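You operate a simulated robot arm through the tools that you are given. There is no shell and no other tool.

You are at the controls of a simulated two-armed robot. One attempt, no reset.

JOB
Repot the young plant into the teal pot with three scoops of soil.
Fine: pot on the hopper's seat, one scoop, plant in upright, then two more; spill nothing.
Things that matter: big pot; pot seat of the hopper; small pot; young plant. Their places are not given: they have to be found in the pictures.

It is judged by the outcome, as a careful person would: the job done as asked, and still so three seconds after it is handed in. It fails if anything else is knocked over, pushed out of place, dropped, spilled or broken.

ROBOT AND FRAMES
Two 7-joint arms with fingered hands on one trunk that stands fixed in place. Base frame: the origin is at the foot of the trunk, x ahead of it, y to its left, z up. Units: m, degrees, N and s.
The left shoulder is at [0.07, 0.166, 1.193], the right one opposite. With the tool pointing down near the work surface each hand reaches from about 0.1 to 0.94 m from the base axis, measured 20 degrees to its own side. Payload 4.1 kg a hand.
Tool frame (each hand has its own): the origin (TCP) lies between the finger pads and is the grasp point; the fingertips stand 0.032 m ahead of it; z points along the fingers, y is the line along which they close. The gripper opens to 0.108 m. The gripper's body begins 0.038 m behind the TCP. The gripper is a hand of 4 fingers: y runs from the thumb to the fingers, the wrist lies at [-0.016, -0.108, -0.186] in the tool frame.
Orientation is that of the tool frame in the base frame, as [roll, pitch, yaw] about the fixed x, y, z axes, in that order (R = Rz(yaw) Ry(pitch) Rx(roll)). With the fingers straight down and the wrist toward the robot, the tool's x, y and z point along [0, 1, 0], [1, 0, 0] and [0, 0, -1] of the base frame.

CONTROLS
- The arms move only by the tool apply_moves. It takes "left_rows", "right_rows" or both (then of equal length, played together; a hand with none holds still); each is a list of rows, each a list of 6 numbers: the turn, a rotation vector about the tool's x, y, z in units of 120 degrees (1.0 is 120 degrees), then the shift along the tool's x, y, z in units of 400 mm (1.0 is 400 mm). In form: [[rx, ry, rz, x, y, z], ...]. A call has 1 to 20 rows; each row is the pose to reach, as a shift and turn from the pose commanded when the call began, along the tool's axes at that moment. A call with a number of a shift or a turn outside -1 to 1 is refused whole. Rows are played at 5 a second. More than 0.05 m and 8.6 degrees between two rows, and nothing of the call is played. Where a pose cannot be reached the arm comes as near as it can. A force on the tool above 40 N (or 10 N above the force at the start of the call, whichever is more), or a blocked arm, ends the call early, and 0.2 s more pass. In this call time passes only in rows, and 0.2 s behind the last. The reply holds the time, the measured pose of the TCP, the force on the tool along the base axes, the opening and the grip force, in the units named above and with some noise, with the torque about the TCP (base axes, N m) and any sound that the robot's microphone picked up, and new pictures: "pictures" is both (left out), scene, wrist or none (wrist: the cameras of the hands that moved).
- Cameras (640 x 400 px; columns grow to the right, rows downward): "scene" is now at [0.1194, -0.0555, 1.4233]; the picture's right is [-0.62, -0.78, 0.00], its down [-0.43, 0.35, -0.83] and it looks along [0.65, -0.52, -0.56] (base axes); focal length 320 px, centre (320, 200). "left" rides on the left gripper at [-0.064, -0.093, -0.132] in its tool frame; the picture's right is [-0.80, -0.28, 0.53], its down [0.55, -0.71, 0.45] and it looks along [0.25, 0.65, 0.72] (tool axes); focal length 247 px, centre (320, 200). "right" rides on the right gripper at [0.064, -0.093, -0.132] in its tool frame; the picture's right is [-0.80, 0.28, -0.53], its down [-0.55, -0.71, 0.45] and it looks along [-0.25, 0.65, 0.72] (tool axes); focal length 247 px, centre (320, 200).
- slide_trunk(by): slides the trunk up (or, below 0, down) by that many m; the arms and the scene camera ride with it, the base frame stays. It gives what a move gives, with no picture.
- move_fingers(index, middle, ring, thumb_bend, hand): sets how far each is bent, from 0 (flat) to 100 (curled in); at 30 the hand is open as for a grip, at 70 the pads meet at the TCP. One left out holds its place. A second passes; each finger stops where it meets its share of the squeeze, and holds until it gets a number again. It is the only way to open and close the hand. It gives what a move gives, with no picture; readings hold the bend of each and the force on the fingers (four entries, about 0 where the hand has none), thumb and palm.
- turn_head(pan, tilt): turns the head with the scene camera to pan (to the left, within 86 degrees either way) and tilt (down, from -29 to 69), counted from straight ahead of the robot. It gives what a move gives, and a new picture of the scene camera.
- point_at(camera, pixels): for up to 12 pixels [column, row] of the newest picture of that camera ("zoom" is the newest enlarged one), the place [x, y, z] in the base frame of the surface seen there, good to about 0.002 m. It takes no simulated time.
- enlarge(camera, box): a new picture of the part [left, top, right, bottom] of that camera's present view, enlarged. It takes no simulated time.
- finish_job(): hands the job in; it is judged then, once.

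Unless the task says otherwise, let go and move clear before handing in.

The tools are called after ">>>" as name(argument=value, ...) on one line, values as JSON. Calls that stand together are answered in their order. apply_moves: Moves the arms, as the interface text tells. Its arguments: {"type":"object","properties":{"left_rows":{"type":"array","items":{"type":"array","items":{"type":"number"}}},"right_rows":{"type":"array","items":{"type":"array","items":{"type":"number"}}},"pictures":{"type":"string","enum":["both","scene","wrist","none"]}},"required":[]} The other tools are called the same way: slide_trunk (by) slides the trunk up or down; move_fingers (index, middle, ring, thumb_bend, hand) moves the fingers one by one; turn_head (pan, tilt) turns the head that bears the scene camera; point_at (camera, pixels) gives the place of the surface under pixels of a picture; enlarge (camera, box) takes an enlarged picture of a part of a camera's view; finish_job () hands the job in.

At the start:

```text
time: 0.0
left_tcp_pos: [0.5693, -0.0661, 1.2508]
left_tool_rot: [180.0, 0.1, 89.9]
left_ft_force: [-0.7, 0.3, -0.5]
left_wrist_torque: [0.02, 0.03, 0.02]
left_finger_gap: 0.1076
left_gripper_force: 0.1
left_shape: jaw
left_bend: [30.0, 30.0, 30.0, 30.0]
left_finger forces: [0.1, 0.0, 0.0, 0.0, 0.0, 0.1]
right_tcp_pos: [0.2883, -0.4384, 1.2518]
right_tool_rot: [180.0, -0.1, 89.9]
right_ft_force: [-1.1, -0.3, 0.2]
right_wrist_torque: [0.01, 0.04, -0.02]
right_finger_gap: 0.1077
right_gripper_force: 0.0
right_shape: jaw
right_bend: [30.0, 30.0, 30.0, 30.0]
right_finger forces: [0.0, 0.1, 0.0, 0.1, 0.0, 0.0]
trunk travel left (down, up): [-0.7, 0.24]
head pan, tilt: [-38.5, 33.7]
```

scene: 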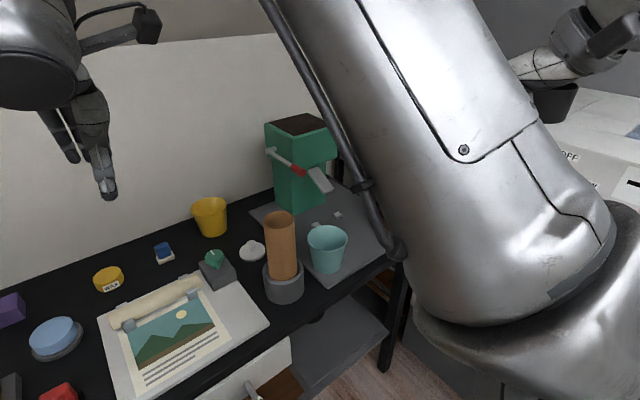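
right: 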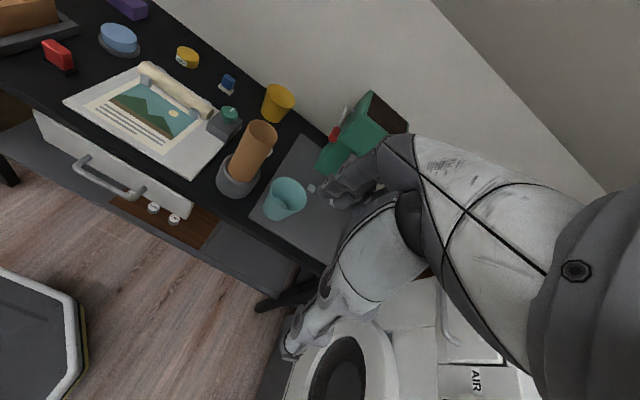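
left: 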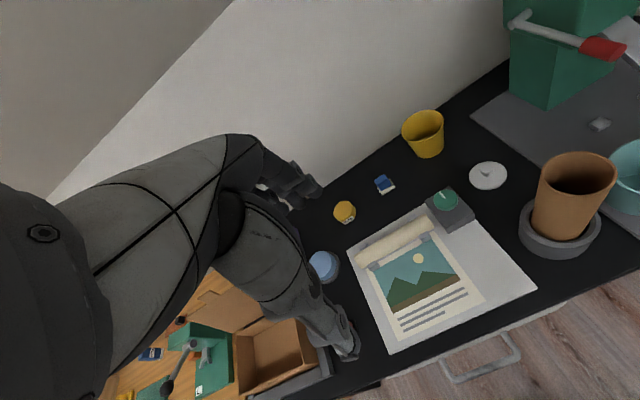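

The pictures show a teal pot near (327,248), a green hopper with a red-handled lever near (300,165), a yellow pot, and a brown cylinder in a grey ring at (282,255). I'll enlarge to see these better before moving anything.

>>> enlarge(camera="scene", box=[180, 100, 400, 310])

>>> enlarge(camera="left", box=[300, 0, 640, 360])

>>> enlarge(camera="right", box=[140, 60, 440, 260])

>>> point_at(camera="scene", pixels=[[327, 232], [327, 262], [300, 122], [297, 170], [322, 180], [280, 215], [283, 285], [210, 203], [252, 250], [216, 257], [262, 215], [380, 240]])

```text
1.90 times, centred on (290, 205) of scene
```

zoom: 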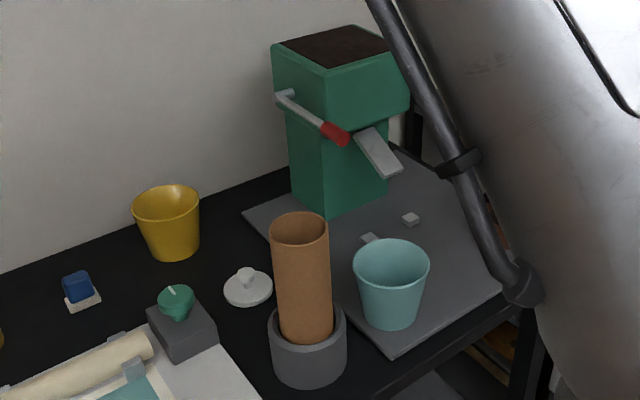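

```text
1.11 times, centred on (470, 180) of left
```

zoom: 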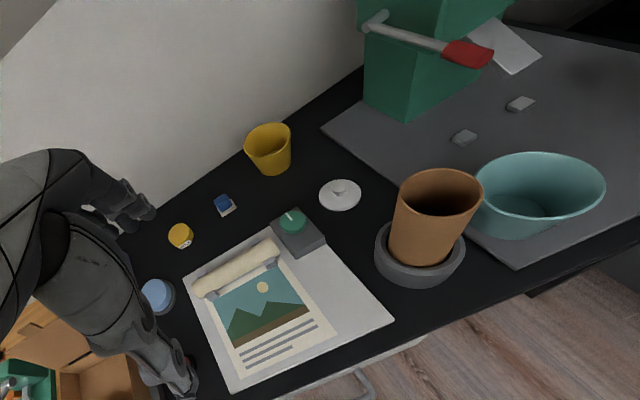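

```text
2.00 times, centred on (290, 160) of right
```

zoom: 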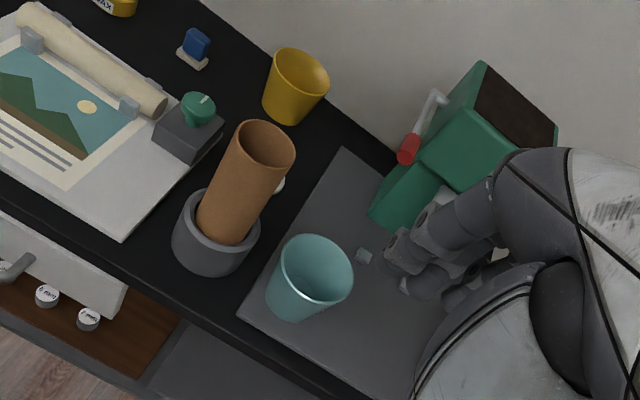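

```text
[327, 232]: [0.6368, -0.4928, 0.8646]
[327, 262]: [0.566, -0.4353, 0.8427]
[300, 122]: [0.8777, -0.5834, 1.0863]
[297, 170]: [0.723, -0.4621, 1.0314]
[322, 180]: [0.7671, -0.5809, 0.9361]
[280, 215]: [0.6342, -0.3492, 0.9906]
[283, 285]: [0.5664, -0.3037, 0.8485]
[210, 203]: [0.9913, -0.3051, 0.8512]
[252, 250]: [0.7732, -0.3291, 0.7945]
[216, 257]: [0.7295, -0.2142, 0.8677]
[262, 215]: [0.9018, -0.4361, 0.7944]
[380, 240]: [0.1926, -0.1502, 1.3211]
```

The plant is not visible in these views; the table top is at about z 0.79 m. I'll turn the head to survey the rest of the room.

>>> turn_head(pan=0, tilt=40)

>>> turn_head(pan=50, tilt=40)

>>> turn_head(pan=-75, tilt=40)

```text
time: 1.1
left_tcp_pos: [0.5673, -0.0666, 1.2512]
left_tool_rot: [180.0, 0.0, 90.0]
left_ft_force: [-0.4, -1.1, 0.5]
left_wrist_torque: [0.01, 0.0, -0.03]
left_finger_gap: 0.1077
left_gripper_force: 0.1
left_shape: jaw
left_bend: [30.0, 30.0, 30.0, 30.0]
left_finger forces: [0.0, 0.0, 0.0, 0.1, 0.0, 0.0]
right_tcp_pos: [0.2879, -0.4395, 1.2511]
right_tool_rot: [179.9, 0.0, 89.9]
right_ft_force: [-1.1, 0.3, -0.3]
right_wrist_torque: [-0.01, 0.0, 0.01]
right_finger_gap: 0.1076
right_gripper_force: 0.1
right_shape: jaw
right_bend: [30.0, 30.0, 30.0, 30.0]
right_finger forces: [0.1, 0.0, 0.0, 0.0, 0.0, 0.1]
trunk travel left (down, up): [-0.7, 0.24]
head pan, tilt: [0.0, 40.0]
```

scene: 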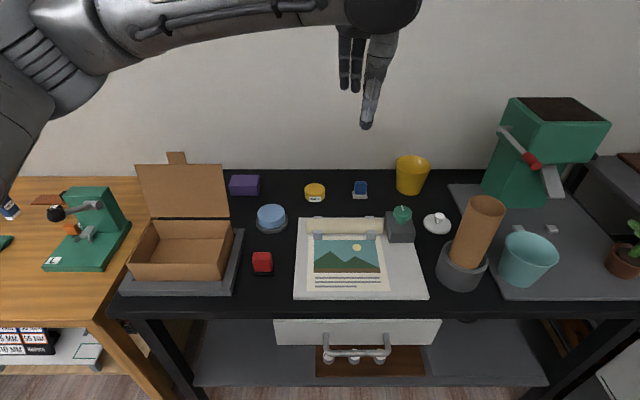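

```text
time: 2.2
left_tcp_pos: [0.5679, -0.0656, 1.2512]
left_tool_rot: [-180.0, 0.0, 90.1]
left_ft_force: [-0.9, 0.5, 0.0]
left_wrist_torque: [-0.01, 0.02, -0.01]
left_finger_gap: 0.1078
left_gripper_force: 0.0
left_shape: jaw
left_bend: [30.0, 30.0, 30.0, 30.0]
left_finger forces: [0.1, 0.0, 0.0, 0.1, 0.0, 0.0]
right_tcp_pos: [0.2889, -0.4397, 1.2516]
right_tool_rot: [-179.9, 0.0, 89.9]
right_ft_force: [0.2, -0.4, -0.3]
right_wrist_torque: [0.01, 0.03, -0.01]
right_finger_gap: 0.1076
right_gripper_force: 0.0
right_shape: jaw
right_bend: [30.0, 30.0, 30.0, 30.0]
right_finger forces: [0.1, 0.0, 0.0, 0.0, 0.0, 0.1]
trunk travel left (down, up): [-0.7, 0.24]
head pan, tilt: [50.0, 40.0]
```

scene: 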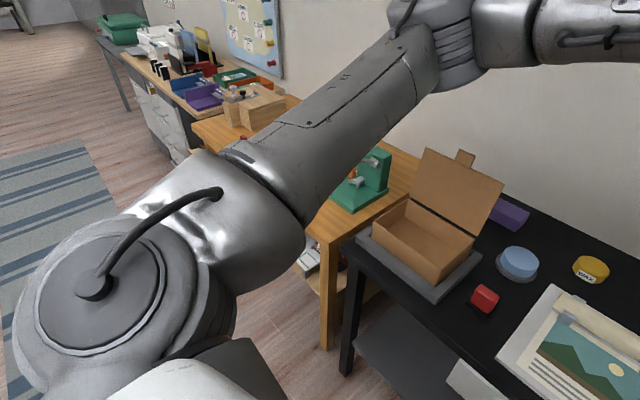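

```text
time: 4.3
left_tcp_pos: [0.5684, -0.0662, 1.2518]
left_tool_rot: [179.9, -0.1, 90.1]
left_ft_force: [0.2, -0.2, 0.4]
left_wrist_torque: [0.03, -0.01, 0.02]
left_finger_gap: 0.1073
left_gripper_force: 0.2
left_shape: jaw
left_bend: [30.0, 30.0, 30.0, 30.0]
left_finger forces: [0.0, 0.0, 0.1, 0.0, 0.1, 0.1]
right_tcp_pos: [0.2887, -0.4396, 1.2516]
right_tool_rot: [179.9, -0.1, 89.9]
right_ft_force: [-0.1, -0.8, 0.1]
right_wrist_torque: [0.01, 0.03, -0.01]
right_finger_gap: 0.1077
right_gripper_force: 0.1
right_shape: jaw
right_bend: [30.0, 30.0, 30.0, 30.0]
right_finger forces: [0.0, 0.0, 0.0, 0.0, 0.1, 0.0]
trunk travel left (down, up): [-0.7, 0.24]
head pan, tilt: [-75.0, 40.0]
```

scene: 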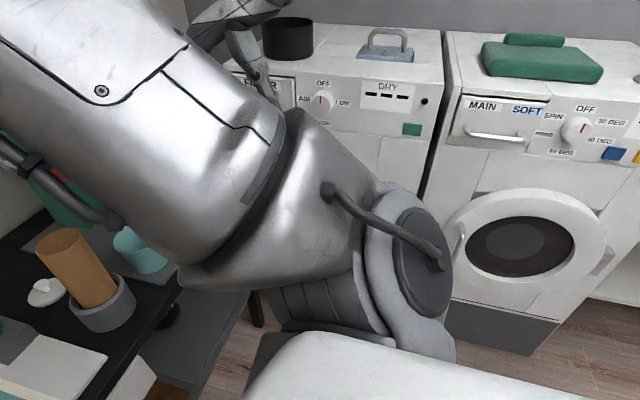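

At pan 0 the plant in a small terracotta pot shows at the right edge (622,258), on the grey mat beside the teal pot. I'll pan to about -15 for a full view of the hopper, both pots and the plant.

>>> turn_head(pan=-18, tilt=38)

```text
time: 5.5
left_tcp_pos: [0.5675, -0.0665, 1.2511]
left_tool_rot: [180.0, 0.0, 89.9]
left_ft_force: [0.3, -0.3, 0.5]
left_wrist_torque: [0.01, -0.02, -0.03]
left_finger_gap: 0.1078
left_gripper_force: 0.0
left_shape: jaw
left_bend: [30.0, 30.0, 30.0, 30.0]
left_finger forces: [0.1, 0.0, 0.1, 0.1, 0.0, 0.0]
right_tcp_pos: [0.2879, -0.4392, 1.2526]
right_tool_rot: [180.0, -0.1, 89.9]
right_ft_force: [-2.0, -0.5, 0.5]
right_wrist_torque: [-0.03, 0.01, 0.0]
right_finger_gap: 0.1075
right_gripper_force: 0.1
right_shape: jaw
right_bend: [30.0, 30.0, 30.0, 30.0]
right_finger forces: [0.1, 0.0, 0.1, 0.0, 0.0, 0.0]
trunk travel left (down, up): [-0.7, 0.24]
head pan, tilt: [-18.0, 38.0]
```

scene: 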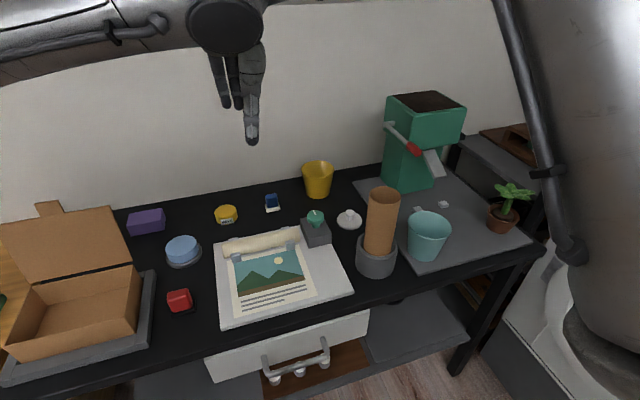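

>>> enlarge(camera="scene", box=[350, 80, 550, 280])

>>> point_at(camera="scene", pixels=[[511, 200], [503, 222], [520, 190], [444, 205], [421, 210], [430, 232], [432, 160], [413, 150], [390, 125], [410, 195], [460, 230], [500, 245]])

```text
2.00 times, centred on (450, 180) of scene
```

zoom: 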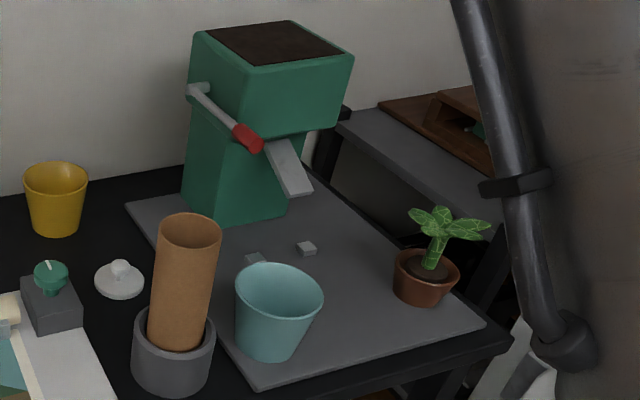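

```text
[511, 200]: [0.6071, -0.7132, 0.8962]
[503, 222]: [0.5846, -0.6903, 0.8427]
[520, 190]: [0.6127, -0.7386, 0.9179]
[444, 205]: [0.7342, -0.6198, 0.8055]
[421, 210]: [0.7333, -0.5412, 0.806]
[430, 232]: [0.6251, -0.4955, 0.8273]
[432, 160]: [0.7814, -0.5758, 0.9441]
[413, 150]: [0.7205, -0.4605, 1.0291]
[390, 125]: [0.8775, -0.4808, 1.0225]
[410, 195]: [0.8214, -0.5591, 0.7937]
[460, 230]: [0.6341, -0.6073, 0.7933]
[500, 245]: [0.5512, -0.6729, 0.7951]
```

I can see the hopper with its lever (red knob (413,150)), the chute above two small stubs (421,210) and (444,205), the teal pot, and the plant in terracotta. I'll enlarge each to get precise geometry.

>>> enlarge(camera="scene", box=[375, 85, 475, 215])

>>> enlarge(camera="scene", box=[470, 170, 550, 250])

>>> enlarge(camera="scene", box=[390, 190, 470, 270])

```text
3.08 times, centred on (425, 150) of scene
```

zoom: 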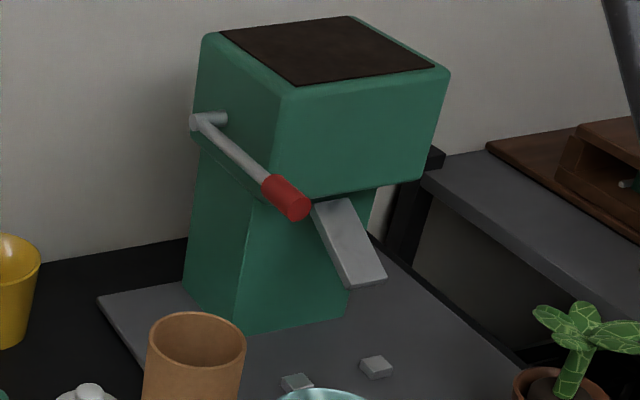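

```text
5.00 times, centred on (510, 210) of scene
```

zoom: 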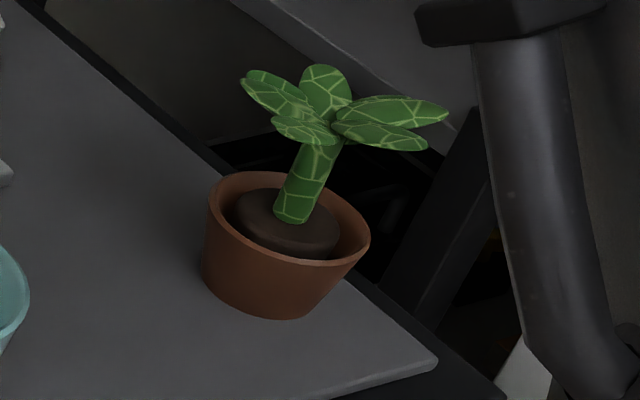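

```text
5.00 times, centred on (430, 230) of scene
```

zoom: 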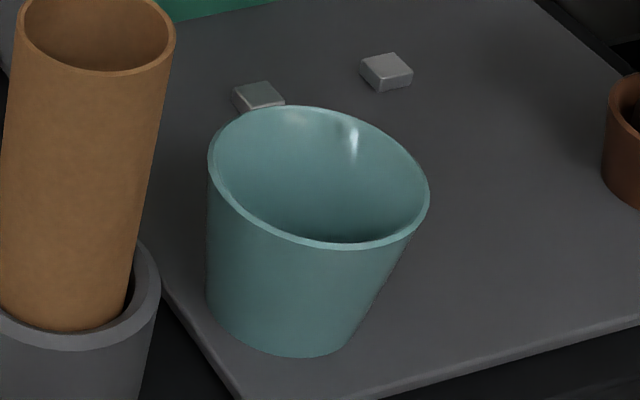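

>>> point_at(camera="zoom", pixels=[[211, 162], [426, 195], [318, 108], [318, 244], [250, 215], [400, 222], [290, 352], [215, 300], [345, 345], [320, 215], [258, 92], [385, 68]])

>>> enlarge(camera="scene", box=[470, 170, 550, 250])

>>> point_at(camera="zoom", pixels=[[214, 190], [367, 240], [290, 178], [290, 257], [280, 312], [292, 218], [278, 210], [308, 212], [318, 155], [325, 85], [430, 110], [260, 90]])

>>> enlarge(camera="scene", box=[375, 85, 475, 215])

>>> point_at(camera="zoom", pixels=[[298, 206], [268, 185], [215, 122], [197, 122], [235, 150], [330, 204], [350, 283], [385, 275], [240, 333], [345, 312], [290, 95], [440, 75]])

>>> point_at(camera="zoom", pixels=[[195, 130], [210, 125], [280, 190], [270, 200], [285, 210], [350, 245], [330, 230], [300, 383], [375, 365], [362, 362], [390, 370], [280, 195]])

```text
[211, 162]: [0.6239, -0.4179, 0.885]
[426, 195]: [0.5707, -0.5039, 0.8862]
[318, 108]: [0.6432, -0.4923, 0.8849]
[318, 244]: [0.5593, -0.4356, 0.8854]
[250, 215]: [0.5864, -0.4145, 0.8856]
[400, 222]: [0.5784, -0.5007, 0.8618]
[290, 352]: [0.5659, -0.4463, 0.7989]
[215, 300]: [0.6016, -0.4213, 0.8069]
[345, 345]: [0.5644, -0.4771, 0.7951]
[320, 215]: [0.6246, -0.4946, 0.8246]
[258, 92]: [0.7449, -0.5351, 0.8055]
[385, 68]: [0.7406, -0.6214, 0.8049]
```

```text
5.00 times, centred on (510, 210) of scene
```

zoom: 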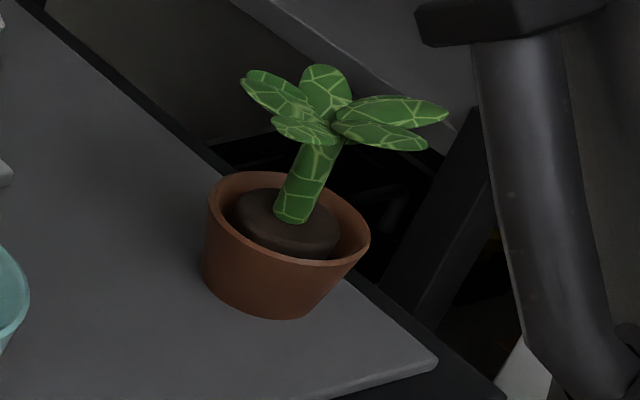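

```text
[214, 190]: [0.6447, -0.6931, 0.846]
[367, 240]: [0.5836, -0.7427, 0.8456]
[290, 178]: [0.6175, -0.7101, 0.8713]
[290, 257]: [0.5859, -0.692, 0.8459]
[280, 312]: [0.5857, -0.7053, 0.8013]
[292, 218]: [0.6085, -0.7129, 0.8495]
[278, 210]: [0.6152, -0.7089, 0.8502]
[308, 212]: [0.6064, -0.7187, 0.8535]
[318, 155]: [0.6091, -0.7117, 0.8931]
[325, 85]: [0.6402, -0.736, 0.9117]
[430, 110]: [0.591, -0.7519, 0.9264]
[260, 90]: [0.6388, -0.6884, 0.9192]
```

```text
3.08 times, centred on (425, 150) of scene
```

zoom: 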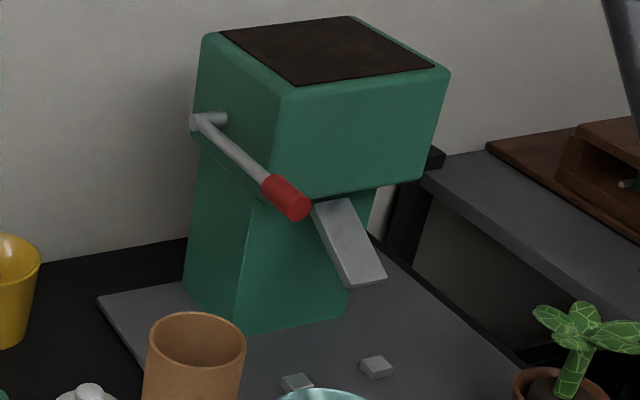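

```text
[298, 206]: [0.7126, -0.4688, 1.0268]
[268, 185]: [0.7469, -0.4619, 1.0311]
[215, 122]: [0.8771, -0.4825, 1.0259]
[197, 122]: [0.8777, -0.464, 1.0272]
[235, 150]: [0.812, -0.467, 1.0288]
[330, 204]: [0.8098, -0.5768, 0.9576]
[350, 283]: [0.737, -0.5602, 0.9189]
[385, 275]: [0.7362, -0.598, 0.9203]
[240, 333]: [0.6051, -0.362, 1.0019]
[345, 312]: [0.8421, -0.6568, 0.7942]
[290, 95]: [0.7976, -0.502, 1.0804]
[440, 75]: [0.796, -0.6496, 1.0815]
```

```text
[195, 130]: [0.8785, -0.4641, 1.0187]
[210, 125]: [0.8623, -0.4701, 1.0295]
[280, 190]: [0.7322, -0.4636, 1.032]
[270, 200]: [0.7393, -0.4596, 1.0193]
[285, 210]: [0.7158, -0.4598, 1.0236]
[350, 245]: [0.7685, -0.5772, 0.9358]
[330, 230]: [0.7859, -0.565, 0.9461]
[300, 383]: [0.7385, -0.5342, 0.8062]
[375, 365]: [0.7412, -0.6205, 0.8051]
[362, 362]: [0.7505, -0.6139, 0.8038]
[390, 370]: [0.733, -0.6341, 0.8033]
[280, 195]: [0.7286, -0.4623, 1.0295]
```

I've located the key items: teal pot rim centre about (0.60,-0.463,0.886), chute lip (0.737,-0.579,0.919), stubs near (0.741,-0.535) and (0.741,-0.62), lever knob (0.72,-0.465,1.027), and stem about (0.608,-0.713). Next I'll check the seat and the tall brown tube from the wrist cameras.

>>> enlarge(camera="left", box=[500, 60, 640, 240])

>>> enlarge(camera="scene", box=[340, 180, 400, 280])

>>> point_at(camera="scene", pixels=[[367, 195], [399, 195], [383, 189], [383, 203], [357, 245], [397, 250], [376, 275], [360, 300], [450, 260], [520, 245], [425, 98], [440, 180]])

```text
2.22 times, centred on (570, 150) of left
```

zoom: 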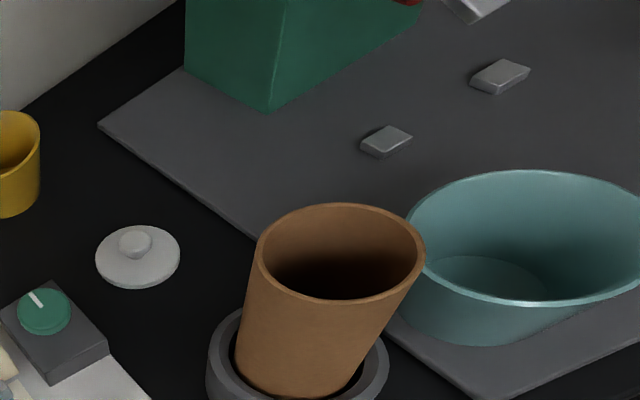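

```text
4.00 times, centred on (370, 230) of scene
```

zoom: 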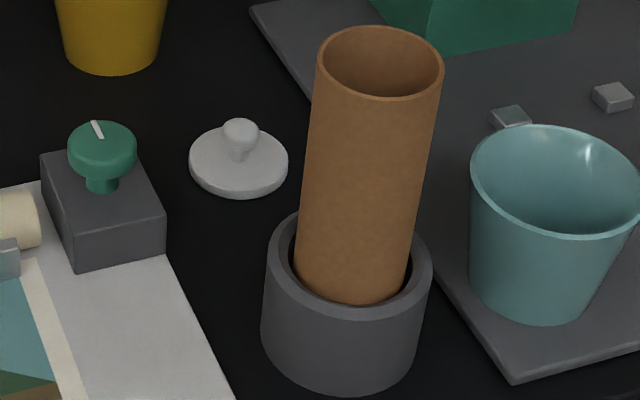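

```text
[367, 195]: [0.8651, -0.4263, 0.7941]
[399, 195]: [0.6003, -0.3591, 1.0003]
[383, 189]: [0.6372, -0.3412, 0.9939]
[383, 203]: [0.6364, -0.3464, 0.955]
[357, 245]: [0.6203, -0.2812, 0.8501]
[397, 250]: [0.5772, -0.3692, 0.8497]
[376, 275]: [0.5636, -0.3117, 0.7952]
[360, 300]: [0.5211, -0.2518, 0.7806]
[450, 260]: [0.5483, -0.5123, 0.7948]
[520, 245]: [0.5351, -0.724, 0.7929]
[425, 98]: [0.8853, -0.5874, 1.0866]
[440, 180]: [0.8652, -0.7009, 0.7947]
```

>>> enlarge(camera="scene", box=[405, 190, 455, 222])

```text
12.50 times, centred on (430, 206) of scene
```

zoom: 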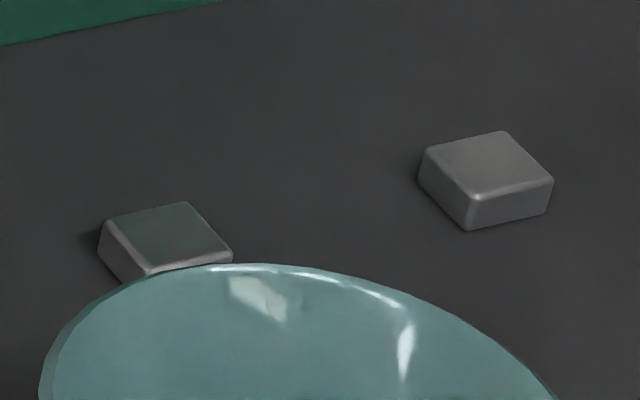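

>>> point_at(camera="zoom", pixels=[[430, 152], [503, 135], [548, 180], [472, 196], [469, 227], [545, 212], [110, 222], [185, 206], [228, 250], [150, 268], [300, 200]])

>>> point_at(camera="left", pixels=[[600, 124], [545, 165], [620, 180]])

```text
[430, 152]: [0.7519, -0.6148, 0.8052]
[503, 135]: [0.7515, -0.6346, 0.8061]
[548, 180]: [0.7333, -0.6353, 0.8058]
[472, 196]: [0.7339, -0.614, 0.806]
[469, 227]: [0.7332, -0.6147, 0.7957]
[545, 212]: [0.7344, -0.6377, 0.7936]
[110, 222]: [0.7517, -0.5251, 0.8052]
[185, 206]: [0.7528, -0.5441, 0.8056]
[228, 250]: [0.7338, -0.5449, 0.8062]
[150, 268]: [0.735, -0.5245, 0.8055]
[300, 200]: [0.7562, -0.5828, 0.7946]
```

```text
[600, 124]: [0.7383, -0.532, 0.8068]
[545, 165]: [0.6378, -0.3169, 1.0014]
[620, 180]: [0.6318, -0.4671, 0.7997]
```

The seat is set by two stop blocks whose inner front corners are at (0.733,-0.545) and (0.733,-0.615), so the pot centre belongs near (0.716,-0.580) under the chute lip. I'll first turn the right hand to a "handshake" pose (fingers forward, thumb left, 15° down) in free air.

>>> apply_moves(right_rows=[[-0.029, 0.0377, 0.0377, -0.0252, 0.0307, 0.036], [-0.0579, 0.0755, 0.0755, -0.0504, 0.0614, 0.072], [-0.0869, 0.1132, 0.1132, -0.0755, 0.0921, 0.108], [-0.1158, 0.1509, 0.1509, -0.1007, 0.1229, 0.144], [-0.1448, 0.1886, 0.1886, -0.1259, 0.1536, 0.18], [-0.1737, 0.2264, 0.2264, -0.1511, 0.1843, 0.216], [-0.2027, 0.2641, 0.2641, -0.1763, 0.215, 0.252], [-0.2316, 0.3018, 0.3018, -0.2014, 0.2457, 0.288], [-0.2606, 0.3396, 0.3396, -0.2266, 0.2764, 0.324], [-0.2895, 0.3773, 0.3773, -0.2518, 0.3071, 0.36], [-0.3185, 0.415, 0.415, -0.277, 0.3379, 0.396], [-0.3474, 0.4527, 0.4527, -0.3021, 0.3686, 0.432], [-0.3764, 0.4905, 0.4905, -0.3273, 0.3993, 0.468], [-0.4053, 0.5282, 0.5282, -0.3525, 0.43, 0.504]])

```text
time: 8.5
left_tcp_pos: [0.5688, -0.0664, 1.2502]
left_tool_rot: [-179.9, 0.1, 90.0]
left_ft_force: [0.5, -0.3, -0.2]
left_wrist_torque: [-0.02, 0.02, -0.01]
left_finger_gap: 0.1077
left_gripper_force: 0.0
left_shape: jaw
left_bend: [30.0, 30.0, 30.0, 30.0]
left_finger forces: [0.0, 0.1, 0.0, 0.0, 0.1, 0.0]
right_tcp_pos: [0.4603, -0.5813, 1.0489]
right_tool_rot: [-180.0, -74.9, 14.9]
right_ft_force: [-0.2, -0.3, 0.1]
right_wrist_torque: [-0.01, -0.01, 0.01]
right_finger_gap: 0.1075
right_gripper_force: 0.0
right_shape: jaw
right_bend: [30.0, 30.0, 30.0, 30.0]
right_finger forces: [0.0, 0.1, 0.1, 0.0, 0.0, 0.0]
trunk travel left (down, up): [-0.7, 0.24]
head pan, tilt: [-18.0, 38.0]
```

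scene: 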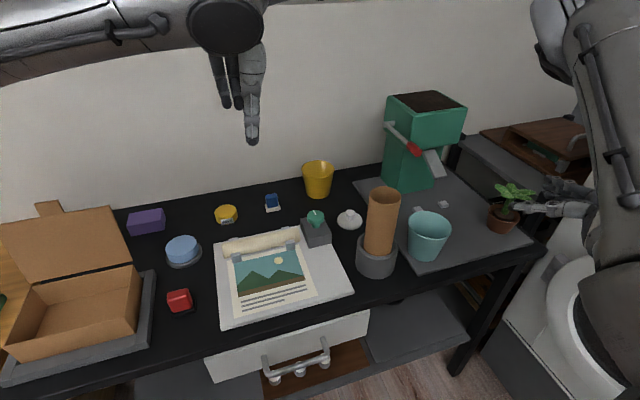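
right: 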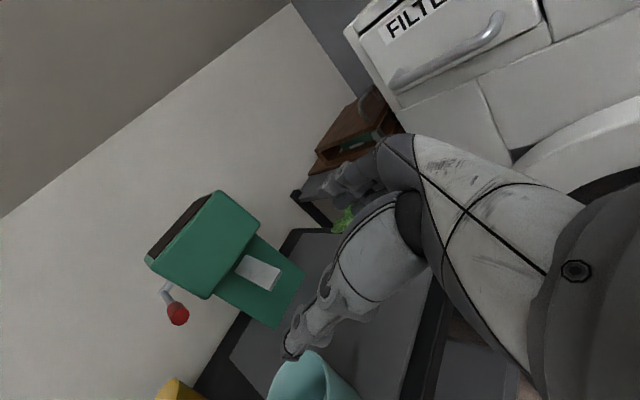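

The right hand took the pose cleanly (TCP (0.460,-0.581,1.049)). I'll look closely at how the open fingers are shaped before choosing the grip on the pot.

>>> enlarge(camera="scene", box=[480, 150, 640, 260])

>>> enlarge(camera="right", box=[260, 120, 460, 380])

>>> enlarge(camera="scene", box=[190, 20, 290, 150])

```text
3.64 times, centred on (560, 205) of scene
```

zoom: 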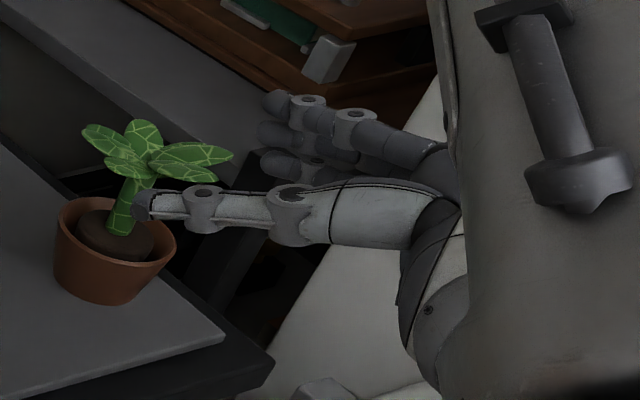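

```text
1.54 times, centred on (360, 250) of right
```

zoom: 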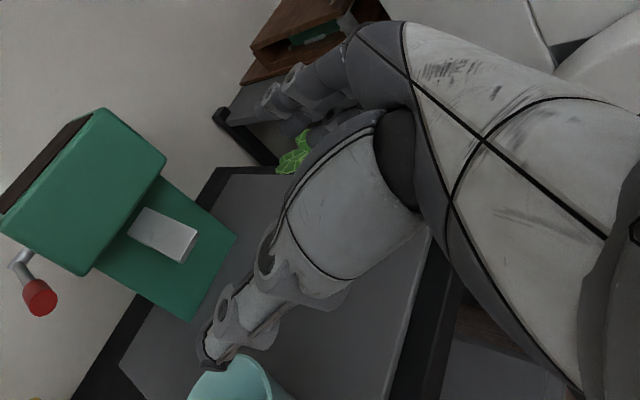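

```text
3.08 times, centred on (240, 85) of scene
```

zoom: 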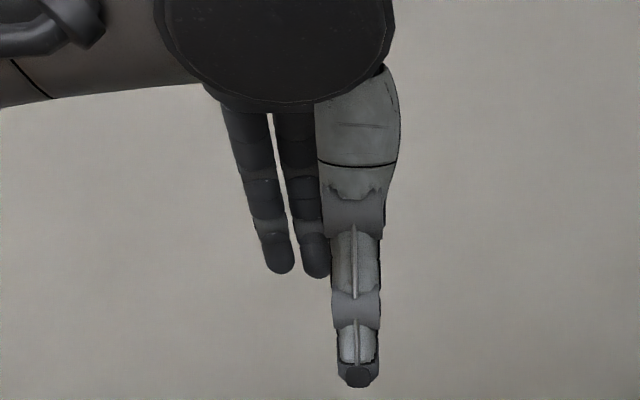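

>>> point_at(camera="scene", pixels=[[511.1, 205.8], [525, 206], [540, 207], [560, 212], [547, 178], [560, 181], [570, 185], [546.5, 186.8], [547.5, 195.5], [578, 192]])

>>> point_at(camera="right", pixels=[[294, 346], [305, 330], [330, 285], [350, 270], [325, 183], [350, 170], [375, 160], [330, 205], [290, 225], [400, 150]])

```text
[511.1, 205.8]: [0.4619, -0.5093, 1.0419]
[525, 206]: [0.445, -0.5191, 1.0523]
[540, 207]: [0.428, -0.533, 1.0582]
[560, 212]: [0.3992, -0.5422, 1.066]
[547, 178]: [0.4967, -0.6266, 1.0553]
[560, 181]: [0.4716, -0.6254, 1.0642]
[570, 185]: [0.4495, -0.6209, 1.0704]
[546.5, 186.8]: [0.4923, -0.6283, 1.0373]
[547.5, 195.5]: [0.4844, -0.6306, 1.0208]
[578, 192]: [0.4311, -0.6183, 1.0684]
```

```text
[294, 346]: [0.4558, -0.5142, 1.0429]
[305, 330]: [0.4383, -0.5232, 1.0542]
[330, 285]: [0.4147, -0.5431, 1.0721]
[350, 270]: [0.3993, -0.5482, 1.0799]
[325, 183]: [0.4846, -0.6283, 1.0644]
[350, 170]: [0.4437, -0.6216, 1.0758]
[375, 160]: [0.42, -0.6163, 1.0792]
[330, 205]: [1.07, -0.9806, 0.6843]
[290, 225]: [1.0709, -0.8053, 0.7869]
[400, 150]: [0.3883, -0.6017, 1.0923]
```

The fingers form an outward V at rest (thumb tip about 69 mm left of centre, fingers about 53 mm right), so the pot can sit in it at mid-height. I'll level the hand and lower it in front of the teal pot, still 13 cm short of it.

>>> apply_moves(right_rows=[[0, 0.0156, 0, -0.0602, -0.0242, 0.0228], [0, 0.0312, 0, -0.1204, -0.0483, 0.0457], [0, 0.0469, 0, -0.1806, -0.0725, 0.0685], [0, 0.0625, 0, -0.2408, -0.0966, 0.0913], [0, 0.0781, 0, -0.301, -0.1208, 0.1141], [0, 0.0938, 0, -0.3612, -0.1449, 0.137], [0, 0.1094, 0, -0.4214, -0.1691, 0.1598], [0, 0.125, 0, -0.4816, -0.1932, 0.1826]])

```text
time: 10.3
left_tcp_pos: [0.5683, -0.0653, 1.252]
left_tool_rot: [180.0, 0.1, 89.9]
left_ft_force: [-0.1, 0.5, 0.2]
left_wrist_torque: [-0.02, 0.03, 0.02]
left_finger_gap: 0.1076
left_gripper_force: 0.0
left_shape: jaw
left_bend: [30.0, 30.0, 30.0, 30.0]
left_finger forces: [0.0, 0.1, 0.1, 0.1, 0.1, 0.0]
right_tcp_pos: [0.4597, -0.4999, 0.8471]
right_tool_rot: [46.8, -89.9, 148.3]
right_ft_force: [-0.4, -0.6, 0.5]
right_wrist_torque: [0.01, -0.01, -0.01]
right_finger_gap: 0.1076
right_gripper_force: 0.1
right_shape: jaw
right_bend: [30.0, 30.0, 30.0, 30.0]
right_finger forces: [0.0, 0.0, 0.0, 0.1, 0.0, 0.1]
trunk travel left (down, up): [-0.7, 0.24]
head pan, tilt: [-18.0, 38.0]
```

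scene: 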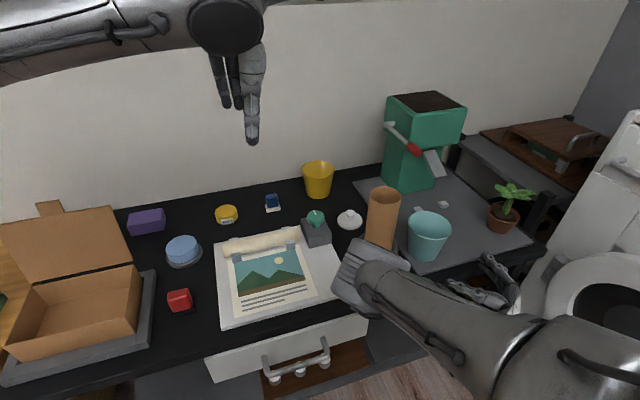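
right: 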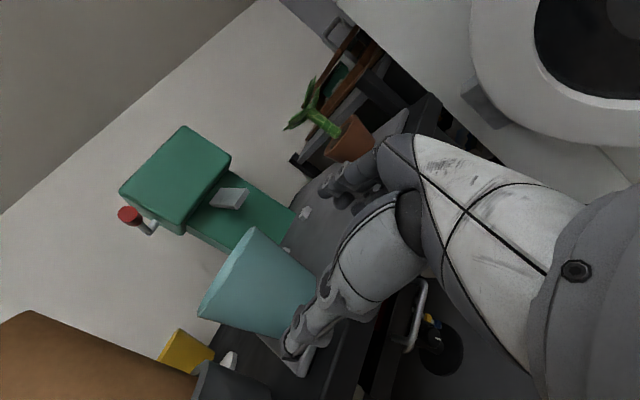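

The hand is at z 0.847, but a grey part of the wrist shows near the tube at (365,268). I'll measure its clearance to the holder before advancing.

>>> enlarge(camera="scene", box=[320, 180, 540, 330])

>>> point_at(camera="scene", pixels=[[352, 262], [338, 282], [375, 245], [400, 262], [362, 300], [380, 275], [430, 290], [480, 280], [490, 262], [350, 250], [320, 325], [440, 350]])

```text
2.67 times, centred on (430, 255) of scene
```

zoom: 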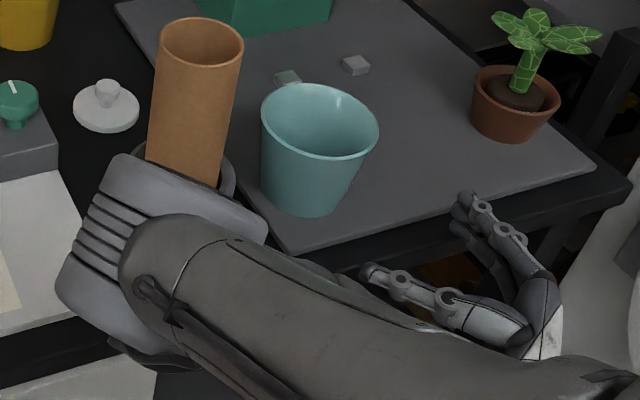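

```text
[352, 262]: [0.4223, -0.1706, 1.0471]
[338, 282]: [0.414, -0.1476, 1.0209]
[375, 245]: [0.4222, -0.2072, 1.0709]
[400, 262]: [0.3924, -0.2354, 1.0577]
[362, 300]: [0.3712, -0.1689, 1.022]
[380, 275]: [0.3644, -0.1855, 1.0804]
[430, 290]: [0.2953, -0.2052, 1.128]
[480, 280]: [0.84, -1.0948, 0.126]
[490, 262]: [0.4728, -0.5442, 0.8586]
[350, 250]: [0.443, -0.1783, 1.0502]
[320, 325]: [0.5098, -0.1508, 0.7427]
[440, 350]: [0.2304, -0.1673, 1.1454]
```

The right elbow bulges forward-left to about (0.42,-0.18,1.03), which could swing into the tube further on. Raising the trunk 0.16 m will straighten the arm and keep the elbow away from the tube.

>>> slide_trunk(by=0.16)

```text
time: 12.2
left_tcp_pos: [0.568, -0.0657, 1.4113]
left_tool_rot: [-179.9, 0.1, 90.1]
left_ft_force: [0.2, -0.1, -0.9]
left_wrist_torque: [-0.03, 0.01, 0.01]
left_finger_gap: 0.1076
left_gripper_force: 0.1
left_shape: jaw
left_bend: [30.0, 30.0, 30.0, 30.0]
left_finger forces: [0.1, 0.0, 0.0, 0.0, 0.0, 0.0]
right_tcp_pos: [0.4614, -0.5006, 1.0068]
right_tool_rot: [42.5, -90.0, 152.5]
right_ft_force: [-0.3, -0.4, 0.3]
right_wrist_torque: [0.01, 0.03, 0.01]
right_finger_gap: 0.1079
right_gripper_force: 0.0
right_shape: jaw
right_bend: [30.0, 30.0, 30.0, 30.0]
right_finger forces: [0.1, 0.1, 0.1, 0.0, 0.0, 0.1]
trunk travel left (down, up): [-0.86, 0.08]
head pan, tilt: [-18.0, 38.0]
```

>>> apply_moves(right_rows=[[0, 0, 0, -0.08, 0, 0], [0, 0, 0, -0.16, 0, 0], [0, 0, 0, -0.24, 0, 0], [0, 0, 0, -0.32, 0, 0], [0, 0, 0, -0.4, 0, 0]])

>>> turn_head(pan=-20, tilt=46)

>>> point_at(camera="scene", pixels=[[395, 255], [420, 270], [450, 300], [400, 300], [500, 260], [330, 330]])

```text
time: 13.4
left_tcp_pos: [0.5678, -0.0687, 1.4114]
left_tool_rot: [179.9, 0.0, 90.0]
left_ft_force: [0.5, -0.2, -0.1]
left_wrist_torque: [0.01, 0.0, -0.01]
left_finger_gap: 0.1076
left_gripper_force: 0.1
left_shape: jaw
left_bend: [30.0, 30.0, 30.0, 30.0]
left_finger forces: [0.0, 0.0, 0.0, 0.0, 0.0, 0.0]
right_tcp_pos: [0.4683, -0.5102, 0.854]
right_tool_rot: [53.0, -88.9, 141.6]
right_ft_force: [0.3, 0.4, 0.2]
right_wrist_torque: [0.02, 0.02, 0.02]
right_finger_gap: 0.1082
right_gripper_force: 0.0
right_shape: jaw
right_bend: [30.0, 30.0, 30.0, 30.0]
right_finger forces: [0.1, 0.1, 0.1, 0.0, 0.0, 0.1]
trunk travel left (down, up): [-0.86, 0.08]
head pan, tilt: [-18.0, 38.0]
```

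scene: 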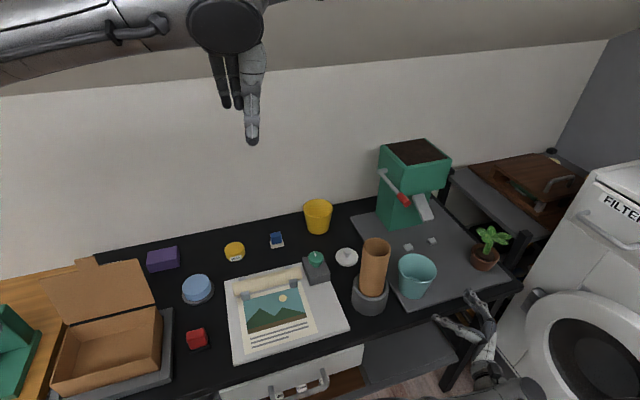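
right: 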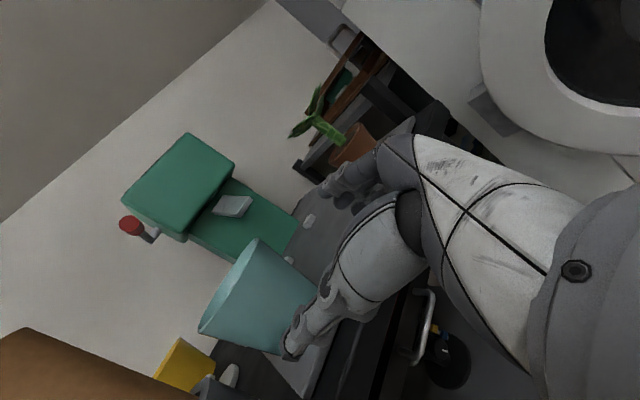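

```text
time: 14.1
left_tcp_pos: [0.5674, -0.066, 1.411]
left_tool_rot: [-180.0, 0.0, 90.0]
left_ft_force: [0.5, -0.8, 0.9]
left_wrist_torque: [0.03, -0.01, 0.01]
left_finger_gap: 0.1076
left_gripper_force: 0.0
left_shape: jaw
left_bend: [30.0, 30.0, 30.0, 30.0]
left_finger forces: [0.1, 0.0, 0.0, 0.0, 0.0, 0.1]
right_tcp_pos: [0.4634, -0.5103, 0.8537]
right_tool_rot: [78.8, -89.0, 115.7]
right_ft_force: [0.2, -1.2, 0.0]
right_wrist_torque: [-0.01, -0.03, 0.02]
right_finger_gap: 0.108
right_gripper_force: 0.0
right_shape: jaw
right_bend: [30.0, 30.0, 30.0, 30.0]
right_finger forces: [0.1, 0.1, 0.0, 0.1, 0.0, 0.1]
trunk travel left (down, up): [-0.86, 0.08]
head pan, tilt: [-20.0, 46.0]
```

scene: 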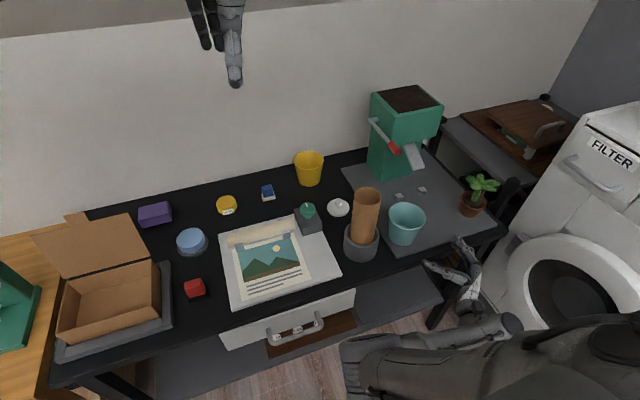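

```text
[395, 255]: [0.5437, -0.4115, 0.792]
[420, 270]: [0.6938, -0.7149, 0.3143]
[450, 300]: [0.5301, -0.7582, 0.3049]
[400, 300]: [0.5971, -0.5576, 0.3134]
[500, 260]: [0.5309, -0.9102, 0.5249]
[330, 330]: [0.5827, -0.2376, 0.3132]
```

The pose is about 1 cm off, so a joint is probably near its limit there; the elbow is now well clear of the tube. I'll creep 5 cm forward along the fingers and see whether tracking recovers.

>>> apply_moves(right_rows=[[0, 0, 0, 0, 0, 0.04], [0, 0, 0, 0, 0, 0.08], [0, 0, 0, 0, 0, 0.125]])

```text
time: 15.1
left_tcp_pos: [0.5688, -0.066, 1.4133]
left_tool_rot: [-179.9, 0.0, 90.0]
left_ft_force: [0.2, -0.1, 0.6]
left_wrist_torque: [0.03, 0.0, 0.02]
left_finger_gap: 0.1076
left_gripper_force: 0.0
left_shape: jaw
left_bend: [30.0, 30.0, 30.0, 30.0]
left_finger forces: [0.0, 0.1, 0.0, 0.0, 0.0, 0.0]
right_tcp_pos: [0.5206, -0.5233, 0.8742]
right_tool_rot: [73.3, -86.4, 120.6]
right_ft_force: [-0.2, 0.6, 0.1]
right_wrist_torque: [0.02, -0.02, -0.01]
right_finger_gap: 0.1078
right_gripper_force: 0.1
right_shape: jaw
right_bend: [30.0, 30.0, 30.0, 30.0]
right_finger forces: [0.0, 0.0, 0.0, 0.1, 0.0, 0.0]
trunk travel left (down, up): [-0.86, 0.08]
head pan, tilt: [-20.0, 46.0]
stopped in row 3 (right hand): the arm was blocked; the commanded pose is now the measured one
```

scene: 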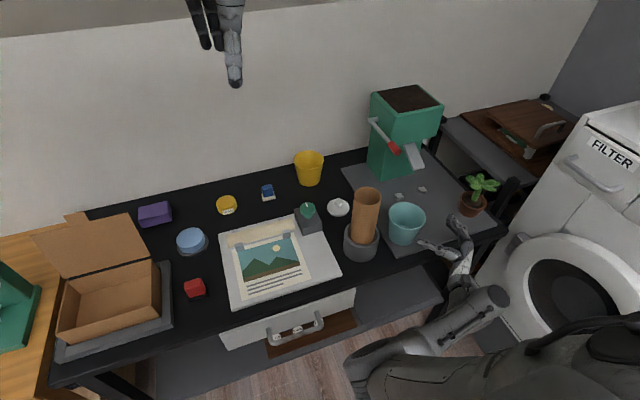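
right: 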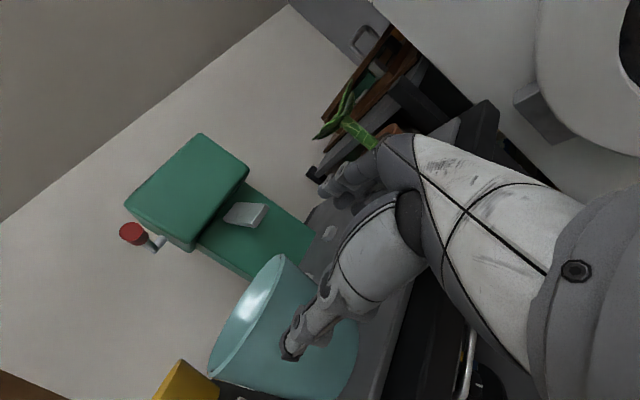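

The arm hit a joint limit with the trunk raised (z drifted to 0.874), and nothing on the table was touched. I'll back up and raise the hand, then lower the trunk again, where this pose tracked exactly.

>>> apply_moves(right_rows=[[0, 0, 0.004, 0.02, 0.008, -0.06], [0, -0.015, 0.008, 0.06, 0.017, -0.12], [0, -0.03, 0.012, 0.12, 0.025, -0.18], [0, -0.05, 0.016, 0.2, 0.034, -0.208], [0, -0.07, 0.02, 0.28, 0.043, -0.208], [0, -0.09, 0.024, 0.36, 0.055, -0.208], [0, -0.11, 0.027, 0.42, 0.062, -0.208], [0, -0.125, 0.029, 0.44, 0.068, -0.208]], pictures="none")

>>> slide_trunk(by=-0.16)

>>> turn_head(pan=-18, tilt=42)

```text
time: 16.9
left_tcp_pos: [0.5676, -0.0667, 1.4103]
left_tool_rot: [179.9, -0.1, 90.0]
left_ft_force: [-0.4, 0.4, 0.2]
left_wrist_torque: [-0.03, 0.01, 0.0]
left_finger_gap: 0.1074
left_gripper_force: 0.1
left_shape: jaw
left_bend: [30.0, 30.0, 30.0, 30.0]
left_finger forces: [0.1, 0.0, 0.0, 0.0, 0.0, 0.0]
right_tcp_pos: [0.4404, -0.5572, 1.0488]
right_tool_rot: [-178.5, -75.9, 11.9]
right_ft_force: [-0.6, -0.1, 0.2]
right_wrist_torque: [-0.02, 0.0, -0.01]
right_finger_gap: 0.1078
right_gripper_force: 0.0
right_shape: jaw
right_bend: [30.0, 30.0, 30.0, 30.0]
right_finger forces: [0.1, 0.1, 0.0, 0.1, 0.1, 0.0]
trunk travel left (down, up): [-0.86, 0.08]
head pan, tilt: [-20.0, 46.0]
```

```text
time: 18.7
left_tcp_pos: [0.5681, -0.0657, 1.2516]
left_tool_rot: [-179.9, 0.1, 90.0]
left_ft_force: [0.1, -0.5, -0.8]
left_wrist_torque: [0.01, 0.0, -0.01]
left_finger_gap: 0.1075
left_gripper_force: 0.2
left_shape: jaw
left_bend: [30.0, 30.0, 30.0, 30.0]
left_finger forces: [0.1, 0.1, 0.0, 0.0, 0.0, 0.0]
right_tcp_pos: [0.4405, -0.5574, 0.89]
right_tool_rot: [-179.6, -76.0, 13.1]
right_ft_force: [0.5, 0.3, 0.2]
right_wrist_torque: [0.0, -0.03, 0.0]
right_finger_gap: 0.1076
right_gripper_force: 0.2
right_shape: jaw
right_bend: [30.0, 30.0, 30.0, 30.0]
right_finger forces: [0.1, 0.0, 0.0, 0.0, 0.0, 0.0]
trunk travel left (down, up): [-0.7, 0.24]
head pan, tilt: [-20.0, 46.0]
```

```text
time: 19.3
left_tcp_pos: [0.568, -0.066, 1.2519]
left_tool_rot: [180.0, -0.1, 90.0]
left_ft_force: [0.1, 0.1, -0.5]
left_wrist_torque: [0.0, 0.0, -0.01]
left_finger_gap: 0.1078
left_gripper_force: 0.1
left_shape: jaw
left_bend: [30.0, 30.0, 30.0, 30.0]
left_finger forces: [0.1, 0.1, 0.0, 0.1, 0.0, 0.0]
right_tcp_pos: [0.4412, -0.5583, 0.8879]
right_tool_rot: [-179.4, -76.0, 13.0]
right_ft_force: [1.0, 0.3, 0.2]
right_wrist_torque: [0.0, -0.02, -0.01]
right_finger_gap: 0.1078
right_gripper_force: 0.1
right_shape: jaw
right_bend: [30.0, 30.0, 30.0, 30.0]
right_finger forces: [0.0, 0.0, 0.1, 0.0, 0.0, 0.1]
trunk travel left (down, up): [-0.7, 0.24]
head pan, tilt: [-18.0, 42.0]
```

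scene: 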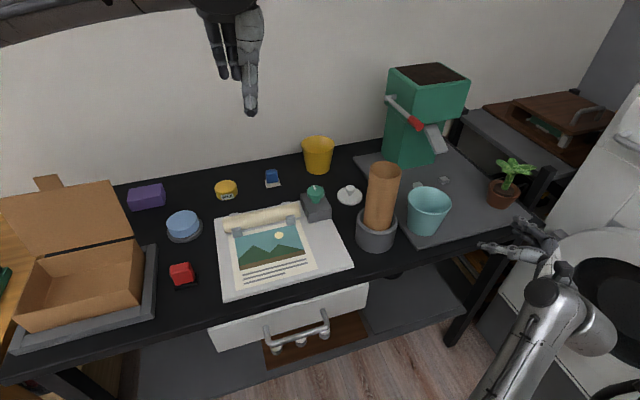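

The arm has settled into a better posture: the forearm now comes from below at (515,340), away from the tube. I'll check its position and the table edge.

>>> point_at(camera="scene", pixels=[[545, 290], [525, 335], [495, 390], [560, 310], [515, 248], [540, 235], [440, 245], [300, 310]])

>>> enlarge(camera="scene", box=[420, 200, 640, 400])

```text
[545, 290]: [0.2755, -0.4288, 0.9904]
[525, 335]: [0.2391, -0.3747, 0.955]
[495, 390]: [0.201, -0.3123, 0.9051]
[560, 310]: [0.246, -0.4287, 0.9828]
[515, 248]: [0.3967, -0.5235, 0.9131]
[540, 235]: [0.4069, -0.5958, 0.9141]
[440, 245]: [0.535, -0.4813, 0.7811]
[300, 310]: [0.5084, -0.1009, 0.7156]
```

```text
2.00 times, centred on (530, 300) of scene
```

zoom: 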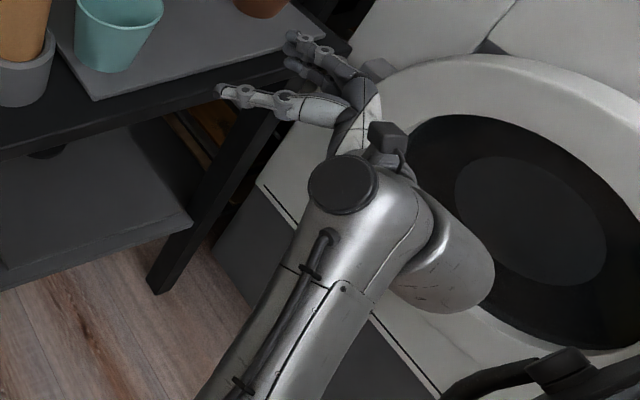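

Forearm runs low and well away from the tube, and the table front edge is at about x 0.53. Now I'll level the hand and move to 10 cm short of the teal pot, aligned with its centre.

>>> apply_moves(right_rows=[[0, 0.0233, 0, -0.0134, -0.028, 0.0354], [0, 0.0467, 0, -0.0267, -0.056, 0.0708], [0, 0.07, 0, -0.04, -0.084, 0.1062], [0, 0.0933, 0, -0.0534, -0.112, 0.1416], [0, 0.1167, 0, -0.0668, -0.14, 0.177]])

```text
time: 20.5
left_tcp_pos: [0.5688, -0.0658, 1.2511]
left_tool_rot: [180.0, 0.0, 89.9]
left_ft_force: [-0.1, -0.1, 0.2]
left_wrist_torque: [0.03, -0.01, -0.02]
left_finger_gap: 0.1077
left_gripper_force: 0.0
left_shape: jaw
left_bend: [30.0, 30.0, 30.0, 30.0]
left_finger forces: [0.1, 0.0, 0.1, 0.0, 0.1, 0.0]
right_tcp_pos: [0.4936, -0.5016, 0.8631]
right_tool_rot: [85.4, -87.8, 108.1]
right_ft_force: [-0.7, 0.4, -0.2]
right_wrist_torque: [0.0, 0.0, 0.02]
right_finger_gap: 0.1079
right_gripper_force: 0.0
right_shape: jaw
right_bend: [30.0, 30.0, 30.0, 30.0]
right_finger forces: [0.1, 0.1, 0.0, 0.0, 0.0, 0.0]
trunk travel left (down, up): [-0.7, 0.24]
head pan, tilt: [-18.0, 42.0]
```

scene: 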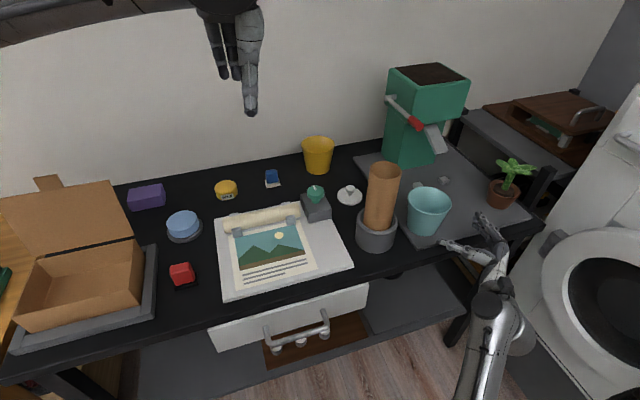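
right: 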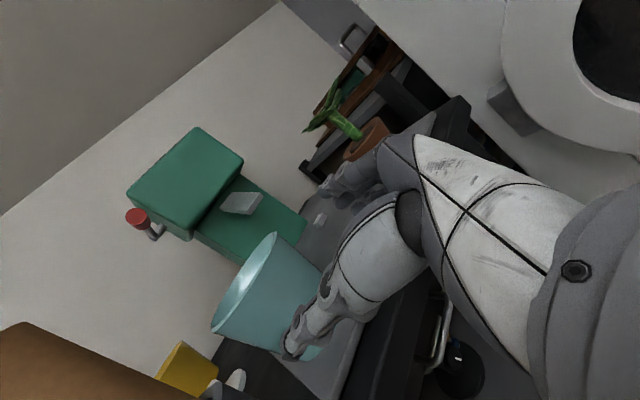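

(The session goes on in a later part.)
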